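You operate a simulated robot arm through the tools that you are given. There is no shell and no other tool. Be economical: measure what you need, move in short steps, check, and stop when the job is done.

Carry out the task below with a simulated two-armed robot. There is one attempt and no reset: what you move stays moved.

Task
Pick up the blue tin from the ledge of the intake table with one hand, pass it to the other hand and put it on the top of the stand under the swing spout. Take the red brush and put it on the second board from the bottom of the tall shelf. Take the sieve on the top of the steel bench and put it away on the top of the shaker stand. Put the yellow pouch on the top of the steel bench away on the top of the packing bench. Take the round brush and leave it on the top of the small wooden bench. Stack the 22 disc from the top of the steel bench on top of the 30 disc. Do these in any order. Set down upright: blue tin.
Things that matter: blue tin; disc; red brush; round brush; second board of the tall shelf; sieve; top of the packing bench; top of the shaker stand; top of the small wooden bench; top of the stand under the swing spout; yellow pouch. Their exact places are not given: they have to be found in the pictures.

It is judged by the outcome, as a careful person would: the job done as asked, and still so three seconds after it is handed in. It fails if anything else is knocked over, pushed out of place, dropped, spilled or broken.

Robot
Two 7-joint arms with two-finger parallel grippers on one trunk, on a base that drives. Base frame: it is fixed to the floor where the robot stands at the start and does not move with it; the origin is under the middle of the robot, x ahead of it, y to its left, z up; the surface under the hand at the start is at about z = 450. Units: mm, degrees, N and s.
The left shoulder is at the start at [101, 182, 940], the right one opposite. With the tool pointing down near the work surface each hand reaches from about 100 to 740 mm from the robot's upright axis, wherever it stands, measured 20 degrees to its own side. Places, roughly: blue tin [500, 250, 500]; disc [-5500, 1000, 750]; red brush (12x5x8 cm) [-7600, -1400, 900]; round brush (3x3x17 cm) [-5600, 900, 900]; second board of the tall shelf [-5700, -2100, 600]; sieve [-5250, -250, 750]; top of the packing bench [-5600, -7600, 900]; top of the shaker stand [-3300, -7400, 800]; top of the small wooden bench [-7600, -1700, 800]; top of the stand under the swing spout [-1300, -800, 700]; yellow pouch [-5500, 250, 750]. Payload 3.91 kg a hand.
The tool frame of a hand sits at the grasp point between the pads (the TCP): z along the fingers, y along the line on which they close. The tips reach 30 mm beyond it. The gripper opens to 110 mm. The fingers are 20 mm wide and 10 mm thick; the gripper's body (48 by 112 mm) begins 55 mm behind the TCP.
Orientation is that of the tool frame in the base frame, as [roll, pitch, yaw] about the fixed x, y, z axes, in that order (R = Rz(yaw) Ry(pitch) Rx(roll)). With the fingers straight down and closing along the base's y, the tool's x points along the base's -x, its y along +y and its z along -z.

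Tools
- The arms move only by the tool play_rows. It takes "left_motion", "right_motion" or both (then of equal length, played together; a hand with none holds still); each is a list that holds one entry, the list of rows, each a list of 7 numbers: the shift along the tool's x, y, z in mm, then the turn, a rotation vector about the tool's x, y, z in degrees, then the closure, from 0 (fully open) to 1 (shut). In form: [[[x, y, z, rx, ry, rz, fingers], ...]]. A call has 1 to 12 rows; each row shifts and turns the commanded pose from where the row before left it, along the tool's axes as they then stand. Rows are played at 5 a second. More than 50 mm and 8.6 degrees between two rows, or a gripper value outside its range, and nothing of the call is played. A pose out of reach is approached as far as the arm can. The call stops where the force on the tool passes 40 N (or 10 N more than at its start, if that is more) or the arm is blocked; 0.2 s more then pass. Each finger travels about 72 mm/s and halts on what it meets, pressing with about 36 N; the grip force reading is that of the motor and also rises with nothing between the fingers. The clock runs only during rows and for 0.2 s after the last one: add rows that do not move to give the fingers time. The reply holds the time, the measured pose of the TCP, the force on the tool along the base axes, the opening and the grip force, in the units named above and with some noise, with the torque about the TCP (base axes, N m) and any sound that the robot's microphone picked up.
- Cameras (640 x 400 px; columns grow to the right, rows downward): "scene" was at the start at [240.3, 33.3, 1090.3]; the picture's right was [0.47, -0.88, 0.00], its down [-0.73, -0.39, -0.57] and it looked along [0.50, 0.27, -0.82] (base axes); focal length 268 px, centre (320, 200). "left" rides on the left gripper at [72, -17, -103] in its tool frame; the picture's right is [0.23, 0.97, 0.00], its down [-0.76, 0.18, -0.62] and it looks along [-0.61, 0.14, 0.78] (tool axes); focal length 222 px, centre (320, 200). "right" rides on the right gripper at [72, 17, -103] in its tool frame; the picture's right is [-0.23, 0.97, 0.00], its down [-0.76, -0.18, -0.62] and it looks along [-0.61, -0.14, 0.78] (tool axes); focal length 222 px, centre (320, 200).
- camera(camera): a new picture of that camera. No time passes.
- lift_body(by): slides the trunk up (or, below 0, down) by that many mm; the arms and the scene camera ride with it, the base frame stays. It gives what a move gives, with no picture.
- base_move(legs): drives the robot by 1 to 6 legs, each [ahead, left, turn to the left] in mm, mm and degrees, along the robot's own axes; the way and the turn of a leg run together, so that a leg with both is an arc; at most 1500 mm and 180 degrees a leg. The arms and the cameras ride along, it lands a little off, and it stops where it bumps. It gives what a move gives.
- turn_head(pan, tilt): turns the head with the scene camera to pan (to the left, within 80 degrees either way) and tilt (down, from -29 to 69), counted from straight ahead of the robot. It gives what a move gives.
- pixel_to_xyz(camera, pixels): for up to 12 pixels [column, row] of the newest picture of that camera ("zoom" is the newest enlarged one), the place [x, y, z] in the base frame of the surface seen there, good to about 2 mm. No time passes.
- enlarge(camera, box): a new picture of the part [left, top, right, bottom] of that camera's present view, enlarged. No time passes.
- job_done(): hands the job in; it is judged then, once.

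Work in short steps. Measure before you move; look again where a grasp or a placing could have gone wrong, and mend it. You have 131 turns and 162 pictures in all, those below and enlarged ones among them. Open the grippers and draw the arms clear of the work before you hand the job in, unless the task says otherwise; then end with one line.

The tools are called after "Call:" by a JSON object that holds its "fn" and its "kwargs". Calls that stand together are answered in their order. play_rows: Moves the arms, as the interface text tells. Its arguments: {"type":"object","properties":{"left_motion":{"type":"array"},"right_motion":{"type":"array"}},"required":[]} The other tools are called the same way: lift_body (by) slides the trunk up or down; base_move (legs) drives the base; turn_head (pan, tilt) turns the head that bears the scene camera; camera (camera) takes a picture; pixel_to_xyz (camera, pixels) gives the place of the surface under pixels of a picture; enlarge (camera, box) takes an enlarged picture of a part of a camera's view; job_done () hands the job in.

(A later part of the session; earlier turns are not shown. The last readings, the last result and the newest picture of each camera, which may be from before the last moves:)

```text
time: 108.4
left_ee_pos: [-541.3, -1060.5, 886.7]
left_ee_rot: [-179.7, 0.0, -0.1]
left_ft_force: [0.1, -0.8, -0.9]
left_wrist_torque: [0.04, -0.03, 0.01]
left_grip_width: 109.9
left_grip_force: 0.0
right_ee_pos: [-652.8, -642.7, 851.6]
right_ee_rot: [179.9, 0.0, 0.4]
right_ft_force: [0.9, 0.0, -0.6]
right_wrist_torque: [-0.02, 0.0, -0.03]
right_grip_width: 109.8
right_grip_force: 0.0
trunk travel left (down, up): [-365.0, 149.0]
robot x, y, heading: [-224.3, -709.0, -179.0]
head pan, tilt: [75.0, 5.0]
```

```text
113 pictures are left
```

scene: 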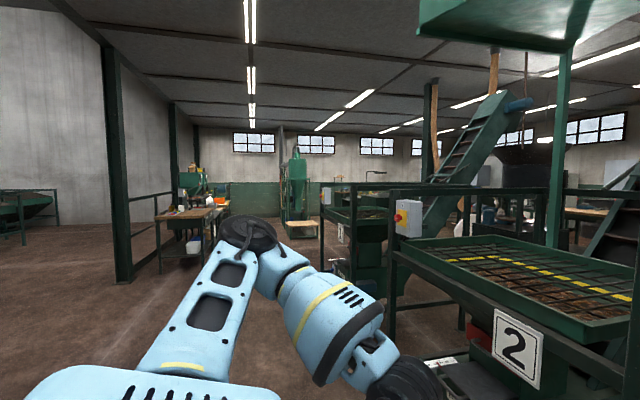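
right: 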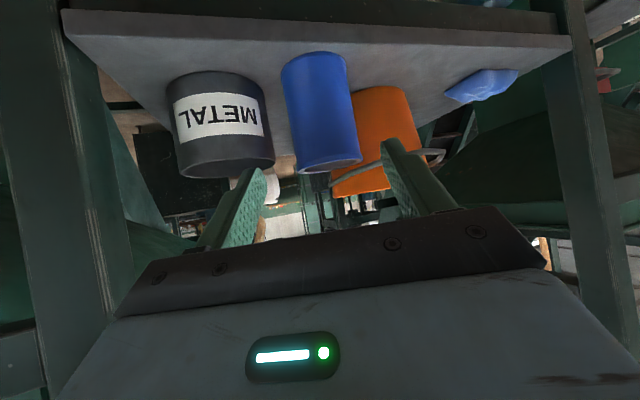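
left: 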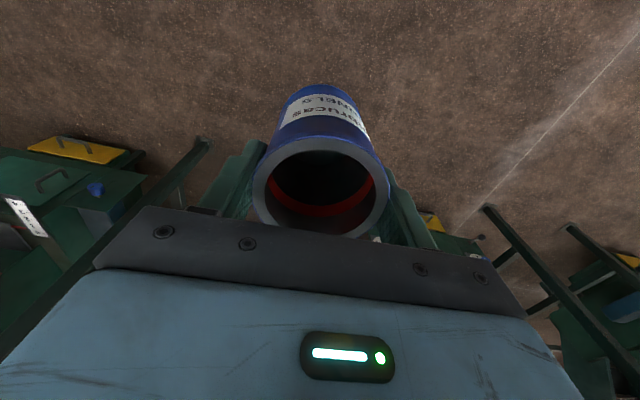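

I measure the gap between machine 3 and the wall (right) and the left route past machine 2/1.

Call:
{"fn": "pixel_to_xyz", "kwargs": {"camera": "scene", "pixels": [[340, 250], [355, 205], [465, 225], [470, 280], [390, 205], [180, 260], [300, 235], [290, 330], [430, 310], [60, 330], [225, 215], [320, 240]]}}

Call:
{"fn": "turn_head", "kwargs": {"pan": -60, "tilt": 5}}

Call:
{"fn": "camera", "kwargs": {"camera": "scene"}}

Call:
{"fn": "pixel_to_xyz", "kwargs": {"camera": "scene", "pixels": [[312, 330], [430, 300], [270, 180], [150, 210], [360, 350], [60, 150], [345, 340], [230, 350]]}}

```text
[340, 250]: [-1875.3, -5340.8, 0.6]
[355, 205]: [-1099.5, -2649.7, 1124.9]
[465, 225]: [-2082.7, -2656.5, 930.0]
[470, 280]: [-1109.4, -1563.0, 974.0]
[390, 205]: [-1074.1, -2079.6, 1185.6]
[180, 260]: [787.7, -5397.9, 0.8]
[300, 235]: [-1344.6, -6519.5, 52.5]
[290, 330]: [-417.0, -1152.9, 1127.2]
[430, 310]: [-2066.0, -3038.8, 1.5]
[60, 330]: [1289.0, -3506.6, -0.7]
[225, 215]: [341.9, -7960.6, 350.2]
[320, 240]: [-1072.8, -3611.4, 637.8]
```

```text
time: 110.6
left_ee_pos: [-542.2, -1060.2, 886.6]
left_ee_rot: [-179.6, 0.1, 0.0]
left_ft_force: [-0.5, -0.7, 0.4]
left_wrist_torque: [0.0, 0.03, 0.0]
left_grip_width: 109.9
left_grip_force: 0.0
right_ee_pos: [-652.5, -642.8, 851.5]
right_ee_rot: [179.9, 0.1, 0.4]
right_ft_force: [-1.2, 0.5, -0.1]
right_wrist_torque: [0.06, 0.01, 0.03]
right_grip_width: 109.8
right_grip_force: 0.1
trunk travel left (down, up): [-365.0, 149.0]
robot x, y, heading: [-223.8, -705.7, -178.9]
head pan, tilt: [-60.0, 5.0]
```

```text
112 pictures are left
```

scene: 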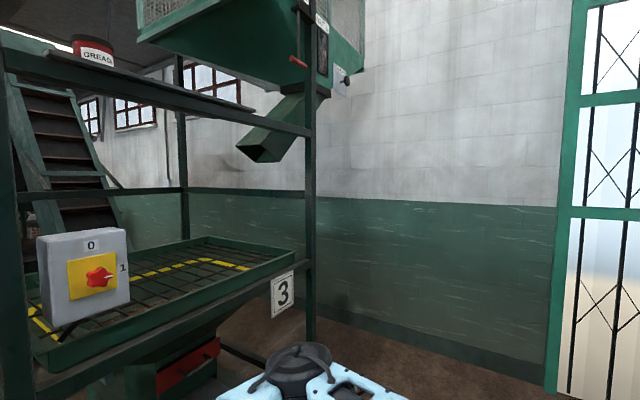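

```text
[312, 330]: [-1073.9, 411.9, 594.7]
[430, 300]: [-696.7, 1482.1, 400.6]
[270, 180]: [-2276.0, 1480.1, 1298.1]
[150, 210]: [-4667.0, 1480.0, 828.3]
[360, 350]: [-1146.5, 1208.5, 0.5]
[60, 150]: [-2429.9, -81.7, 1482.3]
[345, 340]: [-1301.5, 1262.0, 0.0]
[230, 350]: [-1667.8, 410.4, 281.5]
```

The right gap is ~1.07 m (tight with the elbows), the left aisle is open. I take the left aisle along x≈-380 toward -y, then look.

Call:
{"fn": "base_move", "kwargs": {"legs": [[150, 0, 0], [0, 0, 89], [1500, 0, 0], [1500, 0, 0], [900, 0, 0]]}}

Call:
{"fn": "turn_head", "kwargs": {"pan": -60, "tilt": 12}}

Call:
{"fn": "camera", "kwargs": {"camera": "scene"}}

Call:
{"fn": "turn_head", "kwargs": {"pan": 0, "tilt": 12}}

Call:
{"fn": "camera", "kwargs": {"camera": "scene"}}

```text
time: 134.1
left_ee_pos: [38.1, -4908.4, 886.3]
left_ee_rot: [-179.7, 0.0, 89.7]
left_ft_force: [0.2, -0.3, 0.4]
left_wrist_torque: [0.01, -0.02, 0.03]
left_grip_width: 109.8
left_grip_force: 0.0
right_ee_pos: [-380.0, -5017.0, 851.6]
right_ee_rot: [180.0, -0.2, 90.0]
right_ft_force: [-0.1, -0.8, -0.4]
right_wrist_torque: [0.0, 0.01, 0.0]
right_grip_width: 110.3
right_grip_force: 0.0
trunk travel left (down, up): [-365.0, 149.0]
robot x, y, heading: [-312.1, -4592.6, -89.4]
head pan, tilt: [-60.0, 5.0]
```

```text
time: 134.8
left_ee_pos: [38.0, -4908.7, 886.1]
left_ee_rot: [-179.6, 0.0, 89.6]
left_ft_force: [0.1, 0.1, -0.6]
left_wrist_torque: [0.0, 0.01, -0.02]
left_grip_width: 109.9
left_grip_force: 0.1
right_ee_pos: [-380.5, -5016.9, 852.2]
right_ee_rot: [-180.0, 0.0, 89.9]
right_ft_force: [-0.4, -0.1, -0.1]
right_wrist_torque: [-0.03, -0.02, -0.05]
right_grip_width: 109.8
right_grip_force: 0.0
trunk travel left (down, up): [-365.0, 149.0]
robot x, y, heading: [-312.1, -4589.0, -88.9]
head pan, tilt: [-60.0, 12.0]
```

```text
111 pictures are left
```

scene: 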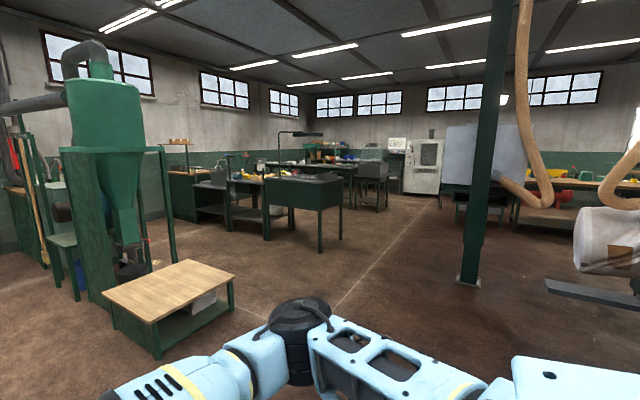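

```text
time: 136.1
left_ee_pos: [37.2, -4908.8, 886.8]
left_ee_rot: [-179.7, 0.0, 89.5]
left_ft_force: [0.1, 0.9, -0.1]
left_wrist_torque: [-0.03, -0.02, -0.02]
left_grip_width: 109.7
left_grip_force: 0.2
right_ee_pos: [-380.2, -5017.2, 851.7]
right_ee_rot: [180.0, 0.0, 90.0]
right_ft_force: [0.9, 0.1, 0.5]
right_wrist_torque: [0.03, -0.01, -0.02]
right_grip_width: 110.2
right_grip_force: 0.0
trunk travel left (down, up): [-365.0, 149.0]
robot x, y, heading: [-312.8, -4587.0, -89.3]
head pan, tilt: [0.0, 12.0]
```

```text
110 pictures are left
```

scene: 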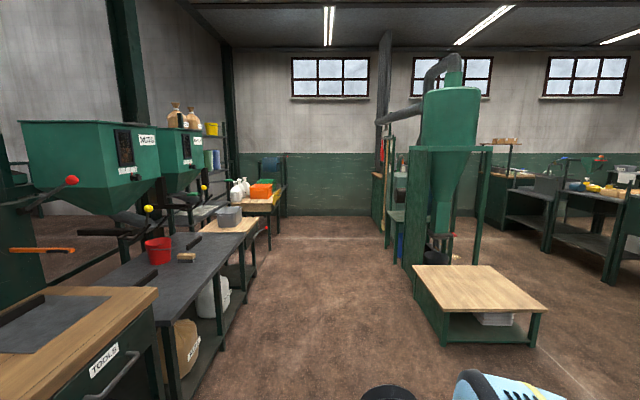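

A wide view. I measure landmarks: benches at centre, the post, and the far right table.

Call:
{"fn": "turn_head", "kwargs": {"pan": -60, "tilt": 12}}

Call:
{"fn": "camera", "kwargs": {"camera": "scene"}}

Call:
{"fn": "pixel_to_xyz", "kwargs": {"camera": "scene", "pixels": [[470, 275], [320, 180], [370, 170], [425, 175], [545, 195], [485, 185], [480, 230], [400, 240], [230, 180], [590, 290], [330, 140], [180, 180]]}}

Call:
{"fn": "enlarge", "kwargs": {"camera": "scene", "box": [160, 120, 400, 270]}}

Call:
{"fn": "enlarge", "kwargs": {"camera": "scene", "box": [400, 100, 640, 250]}}

```text
time: 137.4
left_ee_pos: [37.2, -4909.6, 887.3]
left_ee_rot: [-179.7, 0.0, 89.5]
left_ft_force: [0.1, 0.0, -0.1]
left_wrist_torque: [-0.03, 0.01, 0.01]
left_grip_width: 110.0
left_grip_force: 0.0
right_ee_pos: [-380.2, -5017.2, 852.3]
right_ee_rot: [180.0, 0.0, 89.9]
right_ft_force: [0.0, 0.1, 0.0]
right_wrist_torque: [0.05, 0.03, 0.01]
right_grip_width: 109.8
right_grip_force: 0.1
trunk travel left (down, up): [-365.0, 149.0]
robot x, y, heading: [-312.9, -4589.6, -89.5]
head pan, tilt: [-60.0, 12.0]
```

```text
109 pictures are left
```

scene: 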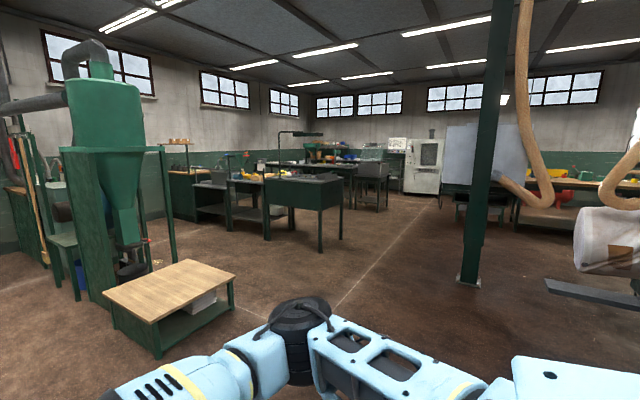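

```text
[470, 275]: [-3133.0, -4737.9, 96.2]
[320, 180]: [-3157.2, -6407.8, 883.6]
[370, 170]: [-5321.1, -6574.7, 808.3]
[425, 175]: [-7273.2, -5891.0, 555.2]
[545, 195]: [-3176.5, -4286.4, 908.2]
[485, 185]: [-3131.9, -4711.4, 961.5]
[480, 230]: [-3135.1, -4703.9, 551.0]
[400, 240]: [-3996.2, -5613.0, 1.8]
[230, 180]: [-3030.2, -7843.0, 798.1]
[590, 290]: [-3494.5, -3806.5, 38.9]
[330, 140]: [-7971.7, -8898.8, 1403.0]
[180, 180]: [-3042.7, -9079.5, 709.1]
```

```text
2.67 times, centred on (280, 195) of scene
```

zoom: 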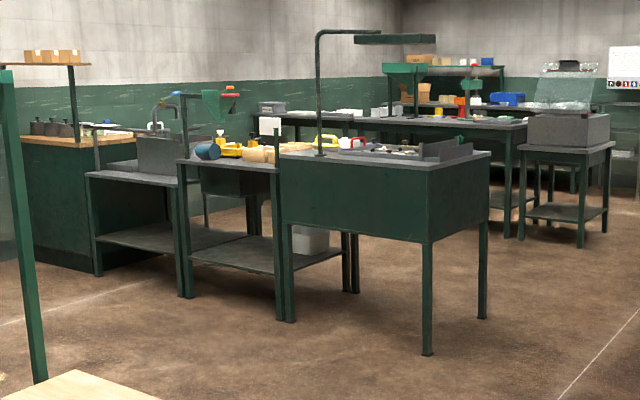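

```text
2.67 times, centred on (520, 175) of scene
```

zoom: 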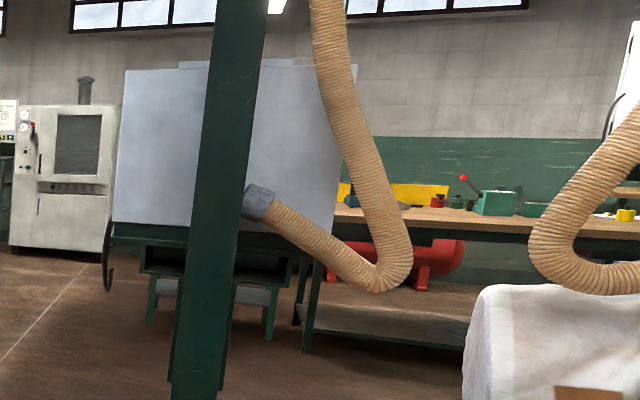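

Route: open floor via (-2500,-5350) to (-4300,-5650), passing 680 mm from the post. I drive there and look toward the steel bench.

Call:
{"fn": "base_move", "kwargs": {"legs": [[0, 0, -71.3], [1500, 0, 0], [816, 0, 0], [0, 0, -9.7], [1500, 0, 0], [300, 0, -30]]}}

Call:
{"fn": "turn_head", "kwargs": {"pan": -60, "tilt": 12}}

Call:
{"fn": "camera", "kwargs": {"camera": "scene"}}

Call:
{"fn": "turn_head", "kwargs": {"pan": 0, "tilt": 12}}

Call:
{"fn": "camera", "kwargs": {"camera": "scene"}}

```text
time: 161.3
left_ee_pos: [-4716.0, -5807.3, 885.4]
left_ee_rot: [-179.7, 0.1, -21.3]
left_ft_force: [-0.2, -0.4, 0.2]
left_wrist_torque: [-0.01, 0.02, 0.02]
left_grip_width: 110.0
left_grip_force: 0.0
right_ee_pos: [-4669.5, -5378.8, 852.1]
right_ee_rot: [179.9, -0.1, -20.9]
right_ft_force: [-0.1, -0.4, 0.3]
right_wrist_torque: [-0.02, -0.03, 0.01]
right_grip_width: 109.9
right_grip_force: 0.1
trunk travel left (down, up): [-365.0, 149.0]
robot x, y, heading: [-4289.5, -5594.1, 159.9]
head pan, tilt: [-60.0, 12.0]
```

```text
time: 161.9
left_ee_pos: [-4717.2, -5806.9, 886.9]
left_ee_rot: [-179.7, 0.1, -21.2]
left_ft_force: [-1.0, -0.1, -0.3]
left_wrist_torque: [0.0, 0.02, 0.02]
left_grip_width: 110.1
left_grip_force: 0.0
right_ee_pos: [-4669.2, -5379.2, 851.8]
right_ee_rot: [-180.0, -0.1, -21.0]
right_ft_force: [-0.1, -0.5, -0.5]
right_wrist_torque: [-0.02, -0.02, 0.02]
right_grip_width: 110.1
right_grip_force: 0.0
trunk travel left (down, up): [-365.0, 149.0]
robot x, y, heading: [-4298.0, -5590.4, 159.9]
head pan, tilt: [-60.0, 12.0]
```

```text
106 pictures are left
```

scene: 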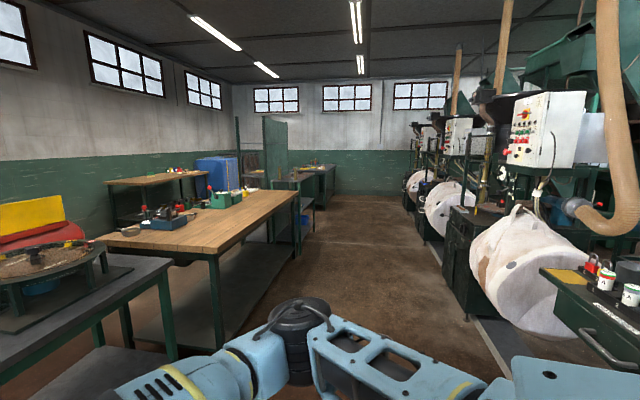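

```text
time: 163.2
left_ee_pos: [-4716.5, -5807.6, 887.3]
left_ee_rot: [-179.7, 0.0, -21.3]
left_ft_force: [-1.4, -1.4, -1.2]
left_wrist_torque: [0.0, 0.02, 0.0]
left_grip_width: 110.0
left_grip_force: 0.1
right_ee_pos: [-4669.0, -5378.7, 851.7]
right_ee_rot: [-180.0, 0.0, -20.9]
right_ft_force: [0.6, -0.8, -0.1]
right_wrist_torque: [0.0, -0.03, 0.02]
right_grip_width: 110.3
right_grip_force: 0.0
trunk travel left (down, up): [-365.0, 149.0]
robot x, y, heading: [-4297.8, -5592.1, 159.9]
head pan, tilt: [0.0, 12.0]
```

```text
105 pictures are left
```

scene: 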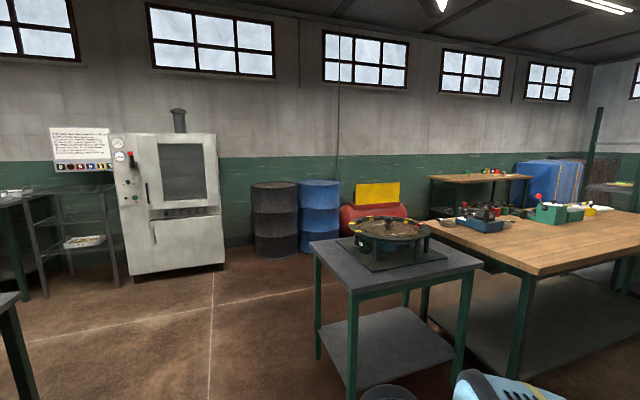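

The aisle between the wooden bench and the bags leads to the far bench. I measure its width.

Call:
{"fn": "turn_head", "kwargs": {"pan": -60, "tilt": 12}}

Call:
{"fn": "camera", "kwargs": {"camera": "scene"}}

Call:
{"fn": "pixel_to_xyz", "kwargs": {"camera": "scene", "pixels": [[300, 196], [224, 340], [212, 250], [470, 290], [480, 250], [440, 210], [318, 205], [270, 235], [325, 168], [575, 290], [545, 270], [360, 330]]}}

Call:
{"fn": "enlarge", "kwargs": {"camera": "scene", "box": [180, 100, 480, 290]}}

```text
time: 164.5
left_ee_pos: [-4717.4, -5808.4, 886.8]
left_ee_rot: [-179.7, 0.0, -21.3]
left_ft_force: [0.2, 0.1, 0.3]
left_wrist_torque: [0.02, 0.02, 0.02]
left_grip_width: 110.0
left_grip_force: 0.1
right_ee_pos: [-4668.8, -5379.8, 851.9]
right_ee_rot: [180.0, 0.1, -20.9]
right_ft_force: [0.2, -0.6, -0.6]
right_wrist_torque: [0.0, 0.0, -0.02]
right_grip_width: 110.0
right_grip_force: 0.2
trunk travel left (down, up): [-365.0, 149.0]
robot x, y, heading: [-4296.2, -5592.1, 160.0]
head pan, tilt: [-60.0, 12.0]
```

```text
104 pictures are left
```

scene: 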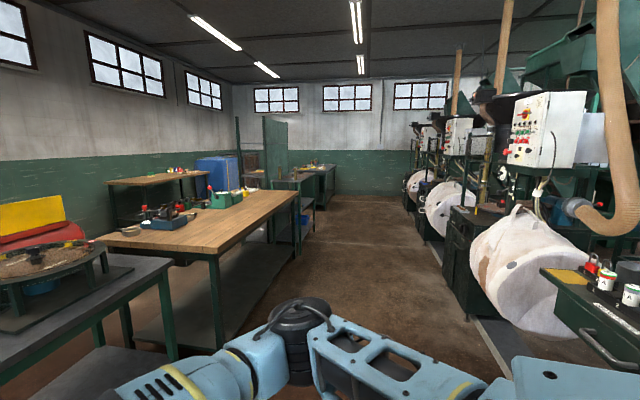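

```text
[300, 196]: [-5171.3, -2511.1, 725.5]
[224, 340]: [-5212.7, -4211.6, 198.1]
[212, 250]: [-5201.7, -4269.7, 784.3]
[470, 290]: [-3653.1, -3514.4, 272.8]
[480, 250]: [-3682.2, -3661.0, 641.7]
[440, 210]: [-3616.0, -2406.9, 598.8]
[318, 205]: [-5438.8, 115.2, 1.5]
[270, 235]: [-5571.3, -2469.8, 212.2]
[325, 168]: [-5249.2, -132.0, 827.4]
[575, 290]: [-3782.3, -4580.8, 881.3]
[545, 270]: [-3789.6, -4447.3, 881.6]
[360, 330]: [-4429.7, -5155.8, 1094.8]
```

```text
2.11 times, centred on (330, 195) of scene
```

zoom: 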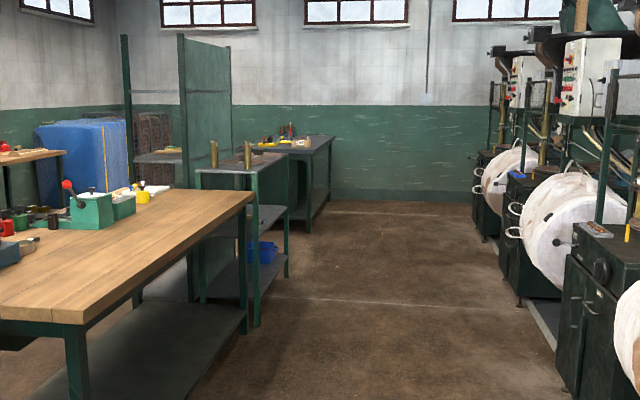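

Aisle spans x −5150…−3780. I drive along x≈−4450 to y≈−200 and turn to face the steel bench.

Call:
{"fn": "base_move", "kwargs": {"legs": [[0, 0, -70], [1500, 150, 0], [1500, 0, 0], [1500, 0, 0], [950, 0, 0], [0, 0, 90]]}}

Call:
{"fn": "turn_head", "kwargs": {"pan": -35, "tilt": 22}}

Call:
{"fn": "camera", "kwargs": {"camera": "scene"}}

Call:
{"fn": "turn_head", "kwargs": {"pan": 30, "tilt": 22}}

Call:
{"fn": "camera", "kwargs": {"camera": "scene"}}

```text
refused: leg 2 is longer than a leg can be; nothing moved
```

```text
time: 165.4
left_ee_pos: [-4716.2, -5807.9, 886.7]
left_ee_rot: [-179.7, 0.0, -21.3]
left_ft_force: [0.6, -1.0, -0.1]
left_wrist_torque: [0.02, -0.03, -0.03]
left_grip_width: 109.7
left_grip_force: 0.1
right_ee_pos: [-4668.9, -5378.4, 851.1]
right_ee_rot: [-180.0, 0.0, -20.9]
right_ft_force: [-0.2, -0.1, 0.2]
right_wrist_torque: [0.04, -0.02, 0.01]
right_grip_width: 109.5
right_grip_force: 0.0
trunk travel left (down, up): [-365.0, 149.0]
robot x, y, heading: [-4296.3, -5590.3, 159.7]
head pan, tilt: [-35.0, 22.0]
```

```text
102 pictures are left
```

scene: 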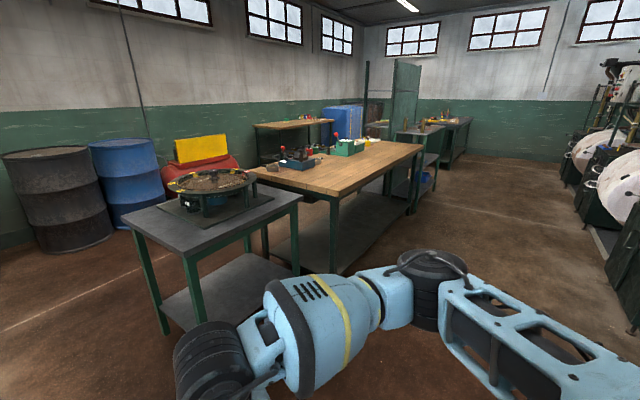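

```text
time: 166.8
left_ee_pos: [-4717.4, -5807.7, 886.6]
left_ee_rot: [-179.8, 0.0, -21.3]
left_ft_force: [-0.6, -1.1, 0.8]
left_wrist_torque: [0.01, -0.04, 0.0]
left_grip_width: 110.0
left_grip_force: 0.1
right_ee_pos: [-4668.5, -5379.1, 851.1]
right_ee_rot: [179.9, 0.0, -20.9]
right_ft_force: [0.6, -0.3, 0.8]
right_wrist_torque: [0.0, 0.02, 0.01]
right_grip_width: 110.3
right_grip_force: 0.0
trunk travel left (down, up): [-365.0, 149.0]
robot x, y, heading: [-4293.9, -5590.8, 159.8]
head pan, tilt: [30.0, 22.0]
```

```text
101 pictures are left
```

scene: 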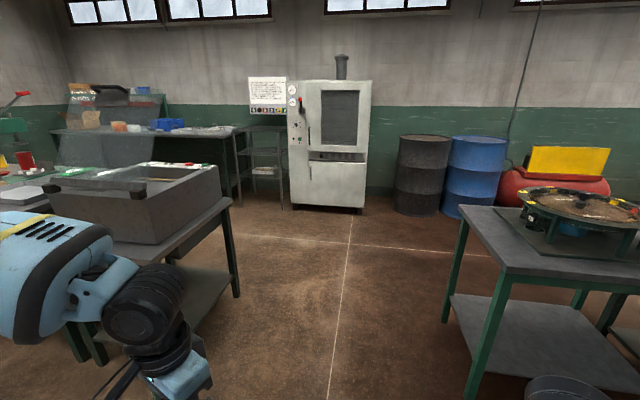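

A leg was too long; I resend with a separate sideways shift.

Call:
{"fn": "base_move", "kwargs": {"legs": [[0, 0, -70], [1450, 150, 0], [1490, 0, 0], [1490, 0, 0], [980, 0, 0], [0, 0, 90]]}}

Call:
{"fn": "turn_head", "kwargs": {"pan": -35, "tilt": 22}}

Call:
{"fn": "camera", "kwargs": {"camera": "scene"}}

Call:
{"fn": "turn_head", "kwargs": {"pan": 30, "tilt": 22}}

Call:
{"fn": "camera", "kwargs": {"camera": "scene"}}

```text
time: 199.6
left_ee_pos: [-4792.4, -521.1, 887.1]
left_ee_rot: [-179.7, 0.0, -0.4]
left_ft_force: [0.1, -0.8, -0.4]
left_wrist_torque: [0.0, -0.01, 0.02]
left_grip_width: 109.9
left_grip_force: 0.0
right_ee_pos: [-4899.6, -103.0, 852.0]
right_ee_rot: [180.0, 0.0, 0.0]
right_ft_force: [0.6, -0.9, -0.2]
right_wrist_torque: [-0.04, -0.01, -0.03]
right_grip_width: 110.1
right_grip_force: 0.0
trunk travel left (down, up): [-365.0, 149.0]
robot x, y, heading: [-4475.0, -171.9, -179.2]
head pan, tilt: [30.0, 22.0]
```

```text
time: 201.0
left_ee_pos: [-4791.0, -520.4, 886.2]
left_ee_rot: [-179.8, 0.1, -0.4]
left_ft_force: [-0.3, 0.0, 0.1]
left_wrist_torque: [0.02, -0.03, 0.04]
left_grip_width: 110.1
left_grip_force: 0.0
right_ee_pos: [-4900.2, -103.2, 852.1]
right_ee_rot: [-180.0, 0.0, -0.1]
right_ft_force: [0.1, -0.3, 0.6]
right_wrist_torque: [0.0, 0.01, -0.04]
right_grip_width: 109.8
right_grip_force: 0.1
trunk travel left (down, up): [-365.0, 149.0]
robot x, y, heading: [-4470.7, -172.2, -179.2]
head pan, tilt: [-35.0, 22.0]
```

```text
100 pictures are left
```

scene: 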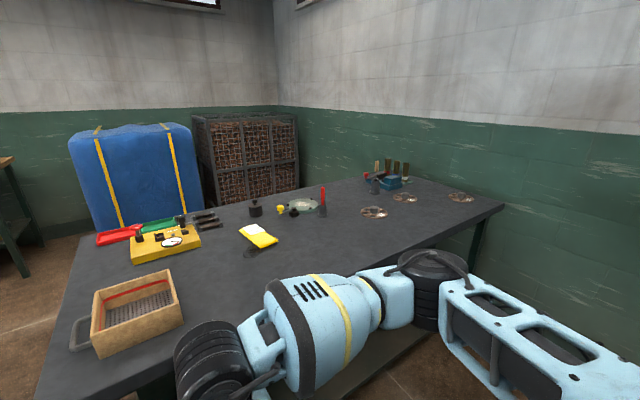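

```text
time: 202.3
left_ee_pos: [-4792.5, -520.2, 887.3]
left_ee_rot: [-179.7, -0.1, -0.4]
left_ft_force: [0.0, -0.8, 0.5]
left_wrist_torque: [0.0, 0.01, -0.01]
left_grip_width: 110.2
left_grip_force: 0.1
right_ee_pos: [-4899.7, -102.7, 851.6]
right_ee_rot: [180.0, -0.2, 0.0]
right_ft_force: [0.1, -0.3, 0.2]
right_wrist_torque: [0.0, -0.01, -0.01]
right_grip_width: 109.9
right_grip_force: 0.0
trunk travel left (down, up): [-365.0, 149.0]
robot x, y, heading: [-4474.6, -168.6, -179.4]
head pan, tilt: [30.0, 22.0]
```

```text
99 pictures are left
```

scene: 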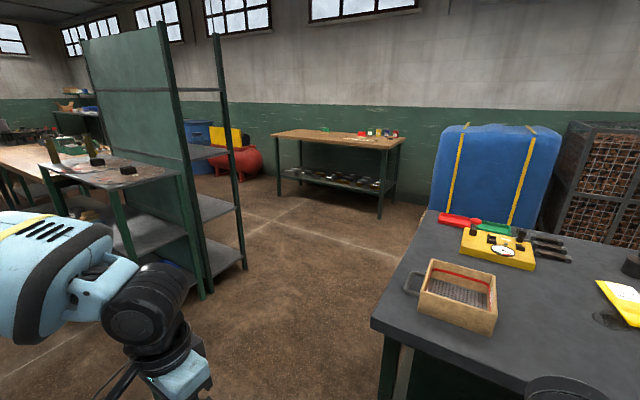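

Everything is here: sieve, pouch, three discs, brush holder, tall shelf, small wooden bench. I measure the items.

Call:
{"fn": "turn_head", "kwargs": {"pan": -40, "tilt": 22}}

Call:
{"fn": "enlarge", "kwargs": {"camera": "scene", "box": [300, 120, 540, 270]}}

Call:
{"fn": "pixel_to_xyz", "kwargs": {"camera": "scene", "pixels": [[338, 225], [400, 213], [432, 198], [490, 198], [520, 210], [415, 185]]}}

Call:
{"fn": "camera", "kwargs": {"camera": "scene"}}

```text
time: 203.7
left_ee_pos: [-4791.7, -521.4, 887.1]
left_ee_rot: [-179.7, 0.0, -0.3]
left_ft_force: [0.4, 0.1, -0.5]
left_wrist_torque: [0.0, -0.01, 0.0]
left_grip_width: 110.0
left_grip_force: 0.1
right_ee_pos: [-4900.2, -102.9, 852.4]
right_ee_rot: [180.0, 0.0, 0.0]
right_ft_force: [-1.0, -0.6, -0.6]
right_wrist_torque: [-0.04, 0.03, 0.02]
right_grip_width: 109.8
right_grip_force: 0.1
trunk travel left (down, up): [-365.0, 149.0]
robot x, y, heading: [-4477.2, -168.4, -179.2]
head pan, tilt: [-40.0, 22.0]
```

```text
2.67 times, centred on (420, 195) of scene
```

zoom: 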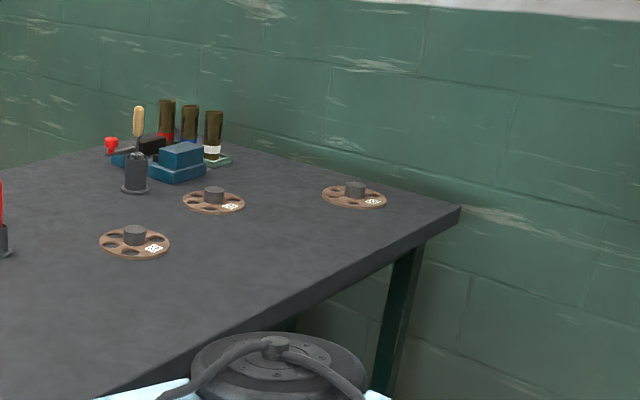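

```text
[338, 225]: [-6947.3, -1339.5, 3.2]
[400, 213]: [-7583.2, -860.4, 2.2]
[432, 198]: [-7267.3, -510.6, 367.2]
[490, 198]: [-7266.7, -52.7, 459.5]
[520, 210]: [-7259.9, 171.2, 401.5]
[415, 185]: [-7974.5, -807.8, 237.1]
```

```text
97 pictures are left
```

scene: 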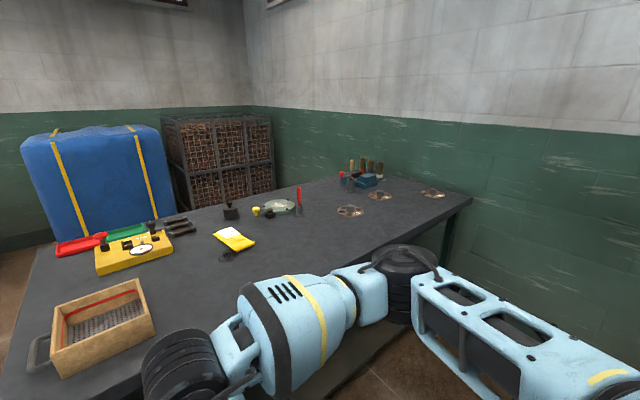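

I measure the discs, round brush candidate, sieve and pouch in the newest picture.

Call:
{"fn": "pixel_to_xyz", "kwargs": {"camera": "scene", "pixels": [[351, 210], [380, 196], [432, 193], [352, 188], [352, 165], [469, 199], [100, 372], [152, 320], [50, 305], [220, 232], [250, 245], [358, 212]]}}

Call:
{"fn": "base_move", "kwargs": {"legs": [[0, -900, 0]]}}

Call:
{"fn": "turn_head", "kwargs": {"pan": 0, "tilt": 30}}

Call:
{"fn": "camera", "kwargs": {"camera": "scene"}}

```text
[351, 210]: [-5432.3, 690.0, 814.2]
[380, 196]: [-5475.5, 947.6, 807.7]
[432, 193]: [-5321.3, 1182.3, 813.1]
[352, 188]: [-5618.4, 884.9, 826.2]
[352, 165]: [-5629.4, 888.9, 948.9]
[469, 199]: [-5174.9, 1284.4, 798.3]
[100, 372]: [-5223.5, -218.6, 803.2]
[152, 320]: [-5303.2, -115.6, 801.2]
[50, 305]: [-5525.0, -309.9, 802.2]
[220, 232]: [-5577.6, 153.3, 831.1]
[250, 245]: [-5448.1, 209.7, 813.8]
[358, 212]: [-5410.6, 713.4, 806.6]
```

```text
time: 212.0
left_ee_pos: [-4804.0, 384.8, 885.2]
left_ee_rot: [-179.7, 0.0, -0.4]
left_ft_force: [-0.5, 0.0, -0.3]
left_wrist_torque: [0.01, -0.03, 0.01]
left_grip_width: 110.0
left_grip_force: 0.0
right_ee_pos: [-4910.1, 803.0, 851.7]
right_ee_rot: [179.9, 0.0, 0.0]
right_ft_force: [0.4, 0.0, -0.5]
right_wrist_torque: [0.02, 0.01, -0.01]
right_grip_width: 110.1
right_grip_force: 0.2
trunk travel left (down, up): [-365.0, 149.0]
robot x, y, heading: [-4482.5, 734.7, -179.6]
head pan, tilt: [-40.0, 22.0]
```

```text
time: 213.1
left_ee_pos: [-4803.6, 386.1, 886.6]
left_ee_rot: [-179.6, 0.0, -0.5]
left_ft_force: [-0.2, 0.0, -0.7]
left_wrist_torque: [-0.03, -0.01, 0.04]
left_grip_width: 110.1
left_grip_force: 0.1
right_ee_pos: [-4910.5, 801.5, 850.6]
right_ee_rot: [-179.9, 0.0, -0.1]
right_ft_force: [-0.1, -0.6, -0.3]
right_wrist_torque: [-0.02, 0.0, 0.04]
right_grip_width: 109.8
right_grip_force: 0.1
trunk travel left (down, up): [-365.0, 149.0]
robot x, y, heading: [-4482.9, 739.0, -179.1]
head pan, tilt: [0.0, 30.0]
```

```text
96 pictures are left
```

scene: 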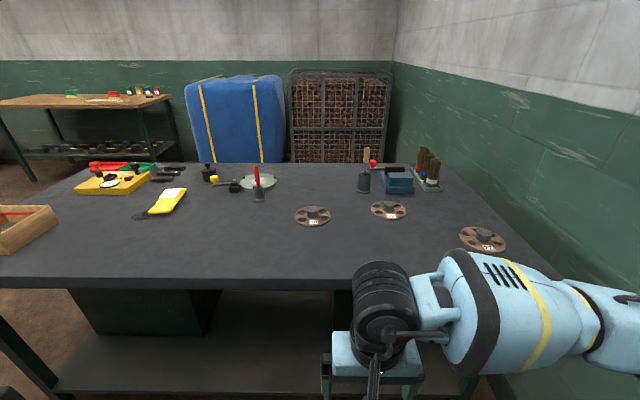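

I enlarge the discs to read their numbers.

Call:
{"fn": "enlarge", "kwargs": {"camera": "scene", "box": [280, 185, 440, 285]}}

Call:
{"fn": "enlarge", "kwargs": {"camera": "scene", "box": [420, 200, 540, 275]}}

Call:
{"fn": "pixel_to_xyz", "kwargs": {"camera": "scene", "pixels": [[312, 208], [312, 215], [296, 216], [330, 216], [389, 205], [372, 210], [406, 210], [483, 233], [460, 240], [506, 240], [250, 285], [364, 188]]}}

```text
4.00 times, centred on (360, 235) of scene
```

zoom: 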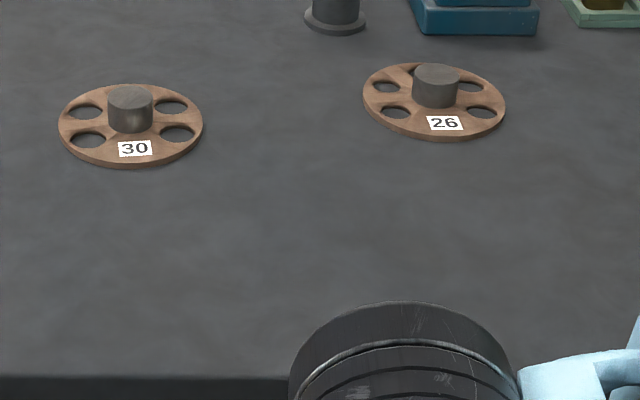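

```text
5.33 times, centred on (480, 238) of scene
```

zoom: 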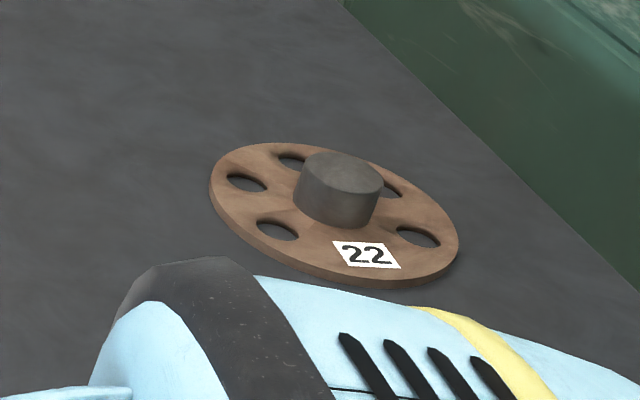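

```text
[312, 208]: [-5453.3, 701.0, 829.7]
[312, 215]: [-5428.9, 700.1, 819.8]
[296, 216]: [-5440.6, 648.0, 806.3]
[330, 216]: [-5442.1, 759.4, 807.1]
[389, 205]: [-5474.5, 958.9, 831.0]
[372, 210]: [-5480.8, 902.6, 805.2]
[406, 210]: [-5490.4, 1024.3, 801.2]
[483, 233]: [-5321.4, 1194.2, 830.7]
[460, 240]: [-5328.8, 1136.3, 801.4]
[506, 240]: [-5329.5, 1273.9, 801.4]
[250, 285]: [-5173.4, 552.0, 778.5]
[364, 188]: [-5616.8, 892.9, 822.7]
```

The 22 disc is at about (-5330,1200) near the wall, the 30 at (-5445,702). I use the left hand with the robot turned to heading ~110°, so the right elbow stays off the wall; raise the trunk first.

Call:
{"fn": "lift_body", "kwargs": {"by": 95}}

Call:
{"fn": "base_move", "kwargs": {"legs": [[0, 0, -70], [200, 213, 0]]}}

Call:
{"fn": "turn_head", "kwargs": {"pan": 39, "tilt": 45}}

Call:
{"fn": "camera", "kwargs": {"camera": "scene"}}

```text
time: 214.4
left_ee_pos: [-4804.2, 384.8, 981.8]
left_ee_rot: [-179.6, -0.1, -0.5]
left_ft_force: [0.4, 0.0, 0.2]
left_wrist_torque: [0.03, -0.02, -0.03]
left_grip_width: 110.0
left_grip_force: 0.2
right_ee_pos: [-4911.0, 802.9, 944.8]
right_ee_rot: [-179.9, -0.1, 0.0]
right_ft_force: [0.0, 0.5, -0.3]
right_wrist_torque: [-0.03, 0.02, 0.01]
right_grip_width: 110.0
right_grip_force: 0.1
trunk travel left (down, up): [-460.0, 54.0]
robot x, y, heading: [-4481.1, 739.1, -179.4]
head pan, tilt: [0.0, 30.0]
```

```text
time: 219.9
left_ee_pos: [-5191.3, 1028.7, 981.2]
left_ee_rot: [-179.8, 0.0, -70.6]
left_ft_force: [0.8, -0.4, -0.1]
left_wrist_torque: [-0.02, 0.03, -0.01]
left_grip_width: 109.9
left_grip_force: 0.0
right_ee_pos: [-4834.7, 1271.0, 945.8]
right_ee_rot: [-180.0, -0.1, -70.2]
right_ft_force: [-0.6, 0.2, 0.2]
right_wrist_torque: [0.0, 0.0, -0.01]
right_grip_width: 110.1
right_grip_force: 0.0
trunk travel left (down, up): [-460.0, 54.0]
robot x, y, heading: [-4755.9, 850.5, 110.6]
head pan, tilt: [0.0, 30.0]
```

```text
time: 221.0
left_ee_pos: [-5191.1, 1030.8, 981.2]
left_ee_rot: [-179.8, 0.0, -70.5]
left_ft_force: [-0.5, -0.7, 0.0]
left_wrist_torque: [0.01, 0.05, 0.02]
left_grip_width: 110.0
left_grip_force: 0.1
right_ee_pos: [-4835.0, 1270.7, 945.7]
right_ee_rot: [-180.0, 0.0, -70.2]
right_ft_force: [-0.5, 1.1, -0.3]
right_wrist_torque: [-0.03, 0.0, 0.02]
right_grip_width: 110.0
right_grip_force: 0.0
trunk travel left (down, up): [-460.0, 54.0]
robot x, y, heading: [-4756.1, 851.1, 110.6]
head pan, tilt: [39.0, 45.0]
```

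```text
93 pictures are left
```

scene: 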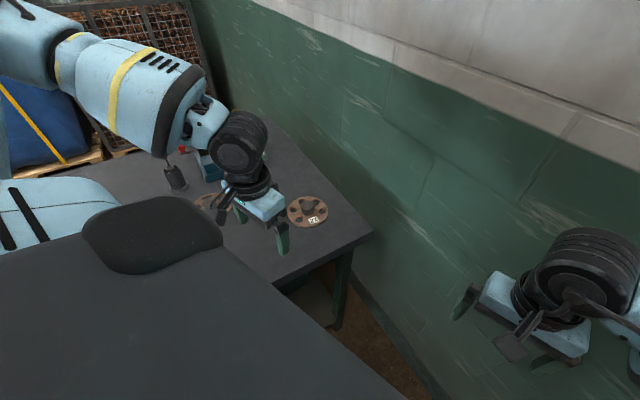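

The disc 22 is just beyond the left hand. I zoom and measure its hub.

Call:
{"fn": "enlarge", "kwargs": {"camera": "scene", "box": [260, 170, 360, 235]}}

Call:
{"fn": "pixel_to_xyz", "kwargs": {"camera": "zoom", "pixels": [[305, 225], [280, 225], [335, 225], [305, 208], [305, 240], [180, 250], [438, 250], [305, 170], [310, 350]]}}

```text
6.15 times, centred on (310, 202) of scene
```

zoom: 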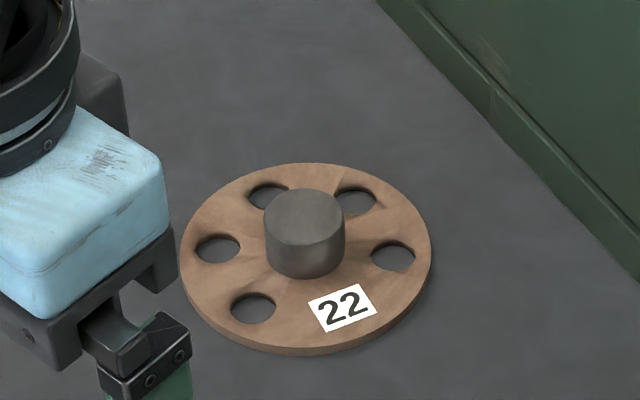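

```text
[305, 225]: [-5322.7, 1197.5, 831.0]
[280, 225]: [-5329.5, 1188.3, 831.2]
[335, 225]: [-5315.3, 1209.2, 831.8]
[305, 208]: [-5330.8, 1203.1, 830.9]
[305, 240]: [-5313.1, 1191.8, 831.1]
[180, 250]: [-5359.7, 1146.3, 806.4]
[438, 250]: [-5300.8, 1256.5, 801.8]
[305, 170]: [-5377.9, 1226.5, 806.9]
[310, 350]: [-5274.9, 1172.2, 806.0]
```

Hub centre (-5326,1199), top z 831, diameter ~37; disc top 807. I move the left hand above it and part way down.

Call:
{"fn": "play_rows", "kwargs": {"left_motion": [[[-40.7, 14.2, 0, 0, 0, 0, 0], [-40.7, 14.2, 0, 0, 0, 0, 0], [-40.7, 14.2, 0, 0, 0, 0, 0], [-40.7, 14.2, 0, 0, 0, 0, 0.3], [-40.7, 14.2, 0, 0, 0, 0, 0.3], [0, 0, 45, 0, 0, 0, 0.3], [0, 0, 45, 0, 0, 0, 0.3], [0, 0, 15, 0, 0, 0, 0.3], [0, 0, 0, 0, 0, 0, 0.3]]]}}

Call:
{"fn": "camera", "kwargs": {"camera": "left"}}

```text
time: 223.0
left_ee_pos: [-5326.2, 1198.5, 877.2]
left_ee_rot: [-179.7, 0.1, -70.7]
left_ft_force: [0.5, 0.7, 0.7]
left_wrist_torque: [0.02, 0.01, -0.02]
left_grip_width: 77.0
left_grip_force: 0.0
right_ee_pos: [-4834.5, 1272.0, 946.8]
right_ee_rot: [-179.9, 0.0, -70.2]
right_ft_force: [-0.6, -0.1, 0.0]
right_wrist_torque: [-0.03, -0.02, -0.01]
right_grip_width: 110.3
right_grip_force: 0.0
trunk travel left (down, up): [-460.0, 54.0]
robot x, y, heading: [-4753.9, 849.2, 110.5]
head pan, tilt: [39.0, 45.0]
```

```text
91 pictures are left
```

left: 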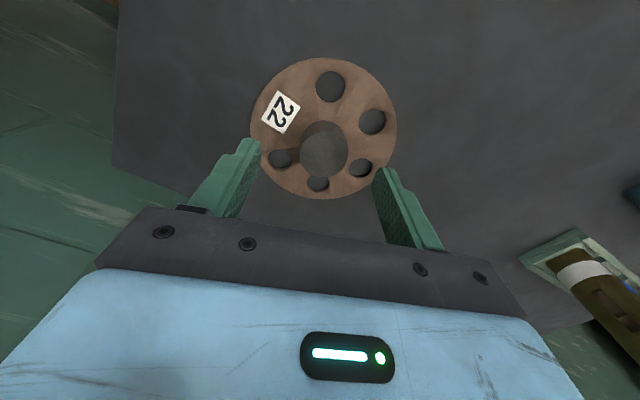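

Centred. I go down 36 mm, close on the hub and lift.

Call:
{"fn": "play_rows", "kwargs": {"left_motion": [[[0, 0, 20, 0, 0, 0, 0.3], [0, 0, 16, 0, 0, 0, 0.3], [0, 0, 0, 0, 0, 0, 0.3], [0, 0, 0, 0, 0, 0, 0.9], [0, 0, 0, 0, 0, 0, 0.9], [0, 0, 0, 0, 0, 0, 0.9], [0, 0, 0, 0, 0, 0, 0.9], [0, 0, -20, 0, 0, 0, 0.9], [0, 0, -40, 0, 0, 0, 0.9], [0, 0, -40, 0, 0, 0, 0.9], [0, 0, -30, 0, 0, 0, 0.9], [0, 0, 0, 0, 0, 0, 0.9]]]}}

Call:
{"fn": "camera", "kwargs": {"camera": "left"}}

```text
time: 225.6
left_ee_pos: [-5326.1, 1198.2, 969.7]
left_ee_rot: [-179.8, -0.1, -70.5]
left_ft_force: [-1.2, 0.7, -3.7]
left_wrist_torque: [0.03, -0.03, -0.01]
left_grip_width: 37.0
left_grip_force: 35.7
right_ee_pos: [-4834.5, 1271.9, 946.1]
right_ee_rot: [-179.9, -0.1, -70.2]
right_ft_force: [0.3, 0.0, -0.2]
right_wrist_torque: [0.0, 0.01, 0.01]
right_grip_width: 110.1
right_grip_force: 0.1
trunk travel left (down, up): [-460.0, 54.0]
robot x, y, heading: [-4754.8, 850.1, 110.4]
head pan, tilt: [39.0, 45.0]
```

```text
90 pictures are left
```

left: 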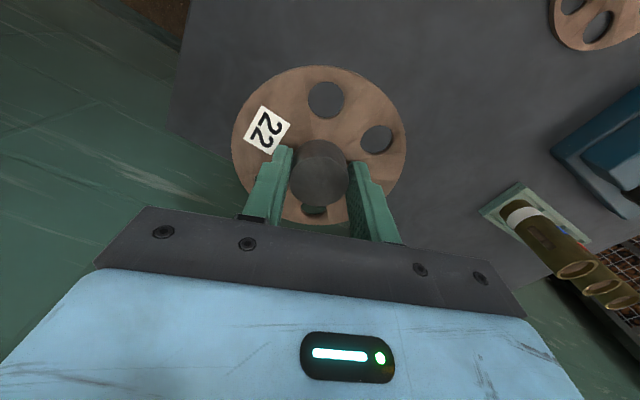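

Disc 22 is held level. I turn to heading ~130° and shift so the left hand comes over disc 30 near (-5446,702).

Call:
{"fn": "base_move", "kwargs": {"legs": [[0, 0, 19.6], [-195, 198, 0]]}}

Call:
{"fn": "turn_head", "kwargs": {"pan": 45, "tilt": 42}}

Call:
{"fn": "camera", "kwargs": {"camera": "scene"}}

Call:
{"fn": "camera", "kwargs": {"camera": "left"}}

```text
time: 229.0
left_ee_pos: [-5436.5, 713.5, 970.6]
left_ee_rot: [-179.8, 0.0, -51.3]
left_ft_force: [-0.3, -1.4, -4.3]
left_wrist_torque: [-0.01, -0.03, -0.03]
left_grip_width: 36.8
left_grip_force: 36.2
right_ee_pos: [-4998.1, 945.5, 945.8]
right_ee_rot: [-180.0, -0.1, -50.9]
right_ft_force: [-1.0, -0.2, 0.7]
right_wrist_torque: [0.0, 0.0, -0.01]
right_grip_width: 109.9
right_grip_force: 0.2
trunk travel left (down, up): [-460.0, 54.0]
robot x, y, heading: [-4780.4, 570.2, 129.8]
head pan, tilt: [39.0, 45.0]
```

```text
time: 229.7
left_ee_pos: [-5436.9, 713.6, 971.7]
left_ee_rot: [-179.7, 0.0, -51.3]
left_ft_force: [-0.7, 0.3, -3.9]
left_wrist_torque: [0.0, -0.01, -0.04]
left_grip_width: 36.8
left_grip_force: 36.1
right_ee_pos: [-4997.6, 946.2, 946.7]
right_ee_rot: [180.0, -0.1, -50.9]
right_ft_force: [-0.4, 0.2, 0.6]
right_wrist_torque: [-0.02, 0.0, -0.03]
right_grip_width: 110.0
right_grip_force: 0.0
trunk travel left (down, up): [-460.0, 54.0]
robot x, y, heading: [-4780.2, 574.3, 130.0]
head pan, tilt: [45.0, 42.0]
```

```text
89 pictures are left
```

scene: 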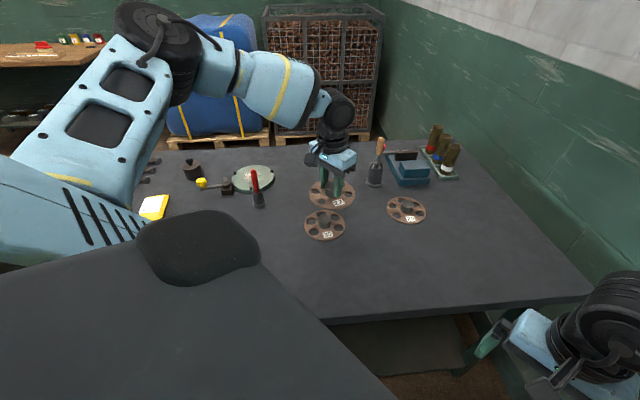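

```text
88 pictures are left
```

left: 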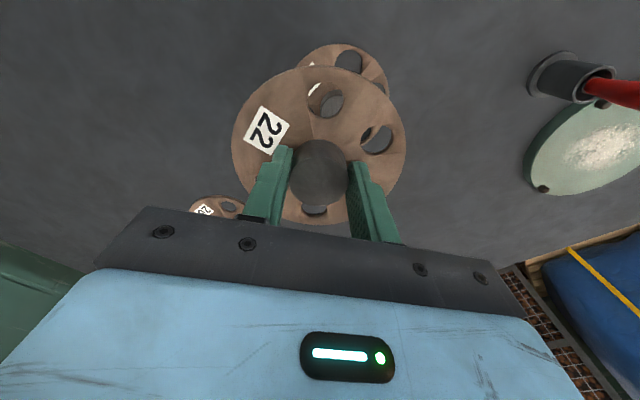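

Disc 30 is visible at (324,225) in the scene picture. I zoom to locate its hub centre precisely.

Call:
{"fn": "enlarge", "kwargs": {"camera": "scene", "box": [284, 185, 364, 245]}}

Call:
{"fn": "pixel_to_xyz", "kwargs": {"camera": "zoom", "pixels": [[315, 265], [290, 262], [345, 262], [318, 245], [318, 280], [170, 305], [480, 305], [318, 430]]}}

```text
6.67 times, centred on (324, 215) of scene
```

zoom: 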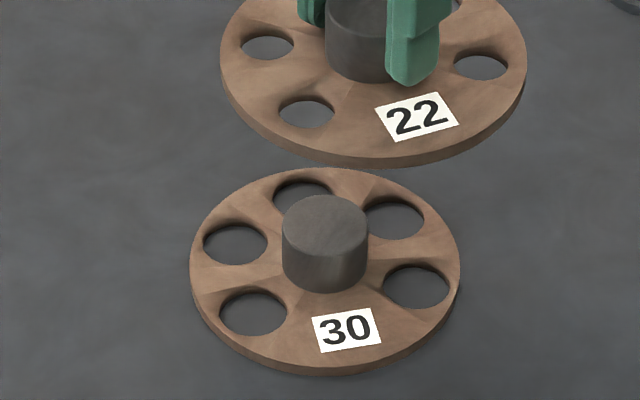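

```text
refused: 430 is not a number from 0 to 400
```

Call:
{"fn": "pixel_to_xyz", "kwargs": {"camera": "zoom", "pixels": [[325, 225], [288, 225], [362, 225], [325, 200], [325, 250], [194, 270], [456, 270], [325, 172], [325, 362]]}}

```text
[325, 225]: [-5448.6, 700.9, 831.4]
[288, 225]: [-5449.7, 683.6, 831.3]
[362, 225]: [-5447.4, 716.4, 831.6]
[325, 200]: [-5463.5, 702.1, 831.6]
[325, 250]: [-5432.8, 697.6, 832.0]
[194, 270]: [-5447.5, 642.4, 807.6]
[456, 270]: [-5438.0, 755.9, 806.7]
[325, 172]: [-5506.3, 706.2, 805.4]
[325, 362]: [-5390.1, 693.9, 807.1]
```

Hub centre of 30 is (-5448.4,700.2). I shift the held disc over it and lower to about 9 mm above.

Call:
{"fn": "play_rows", "kwargs": {"left_motion": [[[3, 17.3, 0, 0, 0, 0, 0.9], [0, 0, 30, 0, 0, 0, 0.9], [0, 0, 30, 0, 0, 0, 0.9], [0, 0, 30, 0, 0, 0, 0.9], [0, 0, 0, 0, 0, 0, 0.9], [0, 0, 0, 0, 0, 0, 0.9]]]}}

Call:
{"fn": "enlarge", "kwargs": {"camera": "scene", "box": [284, 185, 364, 245]}}

Call:
{"fn": "camera", "kwargs": {"camera": "left"}}

```text
time: 231.1
left_ee_pos: [-5448.1, 701.0, 880.9]
left_ee_rot: [-179.7, 0.0, -51.3]
left_ft_force: [-0.7, 0.2, -3.9]
left_wrist_torque: [-0.05, 0.02, 0.02]
left_grip_width: 36.9
left_grip_force: 36.4
right_ee_pos: [-4998.4, 945.7, 946.4]
right_ee_rot: [180.0, -0.2, -50.8]
right_ft_force: [-0.4, 0.1, -0.3]
right_wrist_torque: [0.02, 0.01, 0.01]
right_grip_width: 110.0
right_grip_force: 0.2
trunk travel left (down, up): [-460.0, 54.0]
robot x, y, heading: [-4782.6, 575.4, 129.8]
head pan, tilt: [45.0, 42.0]
```

```text
6.67 times, centred on (324, 215) of scene
```

zoom: 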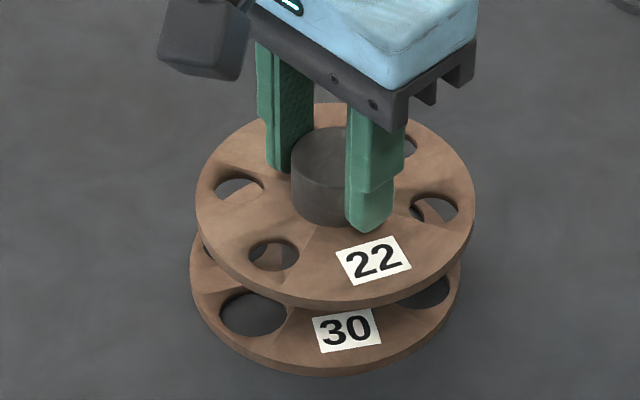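

```text
85 pictures are left
```

left: 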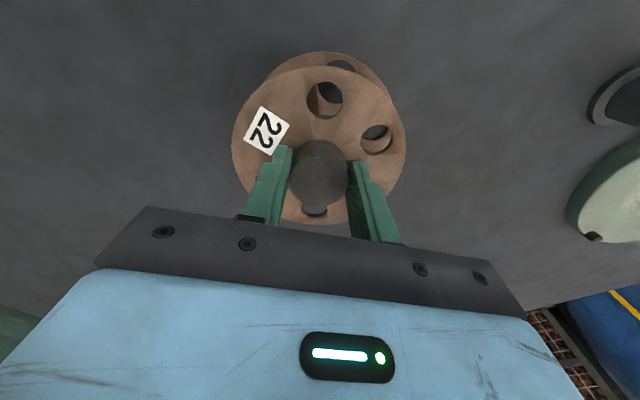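

I verify the held disc's centre against the one below, in the zoomed view.

Call:
{"fn": "enlarge", "kwargs": {"camera": "scene", "box": [284, 185, 364, 245]}}

Call:
{"fn": "pixel_to_xyz", "kwargs": {"camera": "zoom", "pixels": [[199, 205], [470, 205], [335, 296], [320, 292], [320, 110], [345, 108], [230, 155], [440, 260], [420, 135], [225, 250]]}}

```text
6.67 times, centred on (324, 215) of scene
```

zoom: 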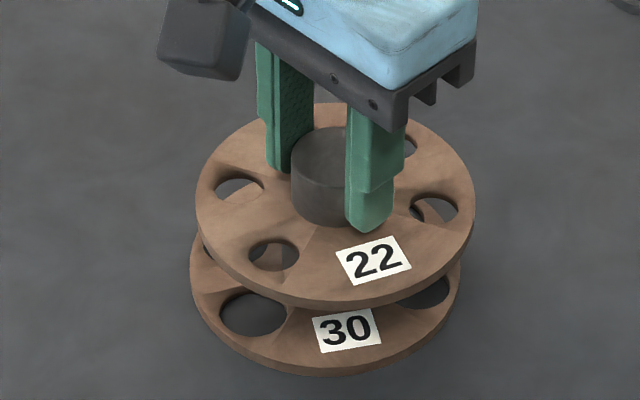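

```text
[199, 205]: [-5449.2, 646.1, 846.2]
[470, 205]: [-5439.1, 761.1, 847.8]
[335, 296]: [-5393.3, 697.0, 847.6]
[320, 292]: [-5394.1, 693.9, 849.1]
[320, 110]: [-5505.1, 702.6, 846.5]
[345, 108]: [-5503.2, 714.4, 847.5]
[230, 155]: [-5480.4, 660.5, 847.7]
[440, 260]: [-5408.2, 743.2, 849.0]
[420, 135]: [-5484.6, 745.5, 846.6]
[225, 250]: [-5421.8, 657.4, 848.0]
```

Within ~2 mm. I nudge 1.5 mm and lower slowly to contact.

Call:
{"fn": "play_rows", "kwargs": {"left_motion": [[[1.2, 0.9, 3, 0, 0, 0, 0.9], [0, 0, 3, 0, 0, 0, 0.9], [0, 0, 2, 0, 0, 0, 0.9], [0, 0, 1, 0, 0, 0, 0.9], [0, 0, 0, 0, 0, 0, 0.9]]]}}

Call:
{"fn": "play_rows", "kwargs": {"left_motion": [[[0, 0, 1, 0, 0, 0, 0.9], [0, 0, 1, 0, 0, 0, 0.9], [0, 0, 0, 0, 0, 0, 0.9]]]}}

```text
time: 232.3
left_ee_pos: [-5448.1, 699.7, 872.3]
left_ee_rot: [-179.6, -0.1, -51.3]
left_ft_force: [0.5, -0.5, -4.7]
left_wrist_torque: [0.0, -0.02, -0.04]
left_grip_width: 37.2
left_grip_force: 35.8
right_ee_pos: [-4996.6, 945.7, 946.9]
right_ee_rot: [180.0, -0.1, -51.0]
right_ft_force: [0.0, -0.5, 0.5]
right_wrist_torque: [-0.03, -0.01, 0.0]
right_grip_width: 110.0
right_grip_force: 0.2
trunk travel left (down, up): [-460.0, 54.0]
robot x, y, heading: [-4780.4, 571.6, 129.6]
head pan, tilt: [45.0, 42.0]
```

```text
time: 233.1
left_ee_pos: [-5448.6, 699.4, 871.3]
left_ee_rot: [-179.7, 0.1, -51.3]
left_ft_force: [1.2, -1.3, 5.0]
left_wrist_torque: [-0.21, 0.06, -0.04]
left_grip_width: 36.7
left_grip_force: 35.7
right_ee_pos: [-4997.4, 945.7, 947.0]
right_ee_rot: [-180.0, 0.0, -51.0]
right_ft_force: [-0.6, 0.2, -0.8]
right_wrist_torque: [0.0, 0.0, 0.02]
right_grip_width: 109.9
right_grip_force: 0.1
trunk travel left (down, up): [-460.0, 54.0]
robot x, y, heading: [-4779.5, 570.4, 130.0]
head pan, tilt: [45.0, 42.0]
```

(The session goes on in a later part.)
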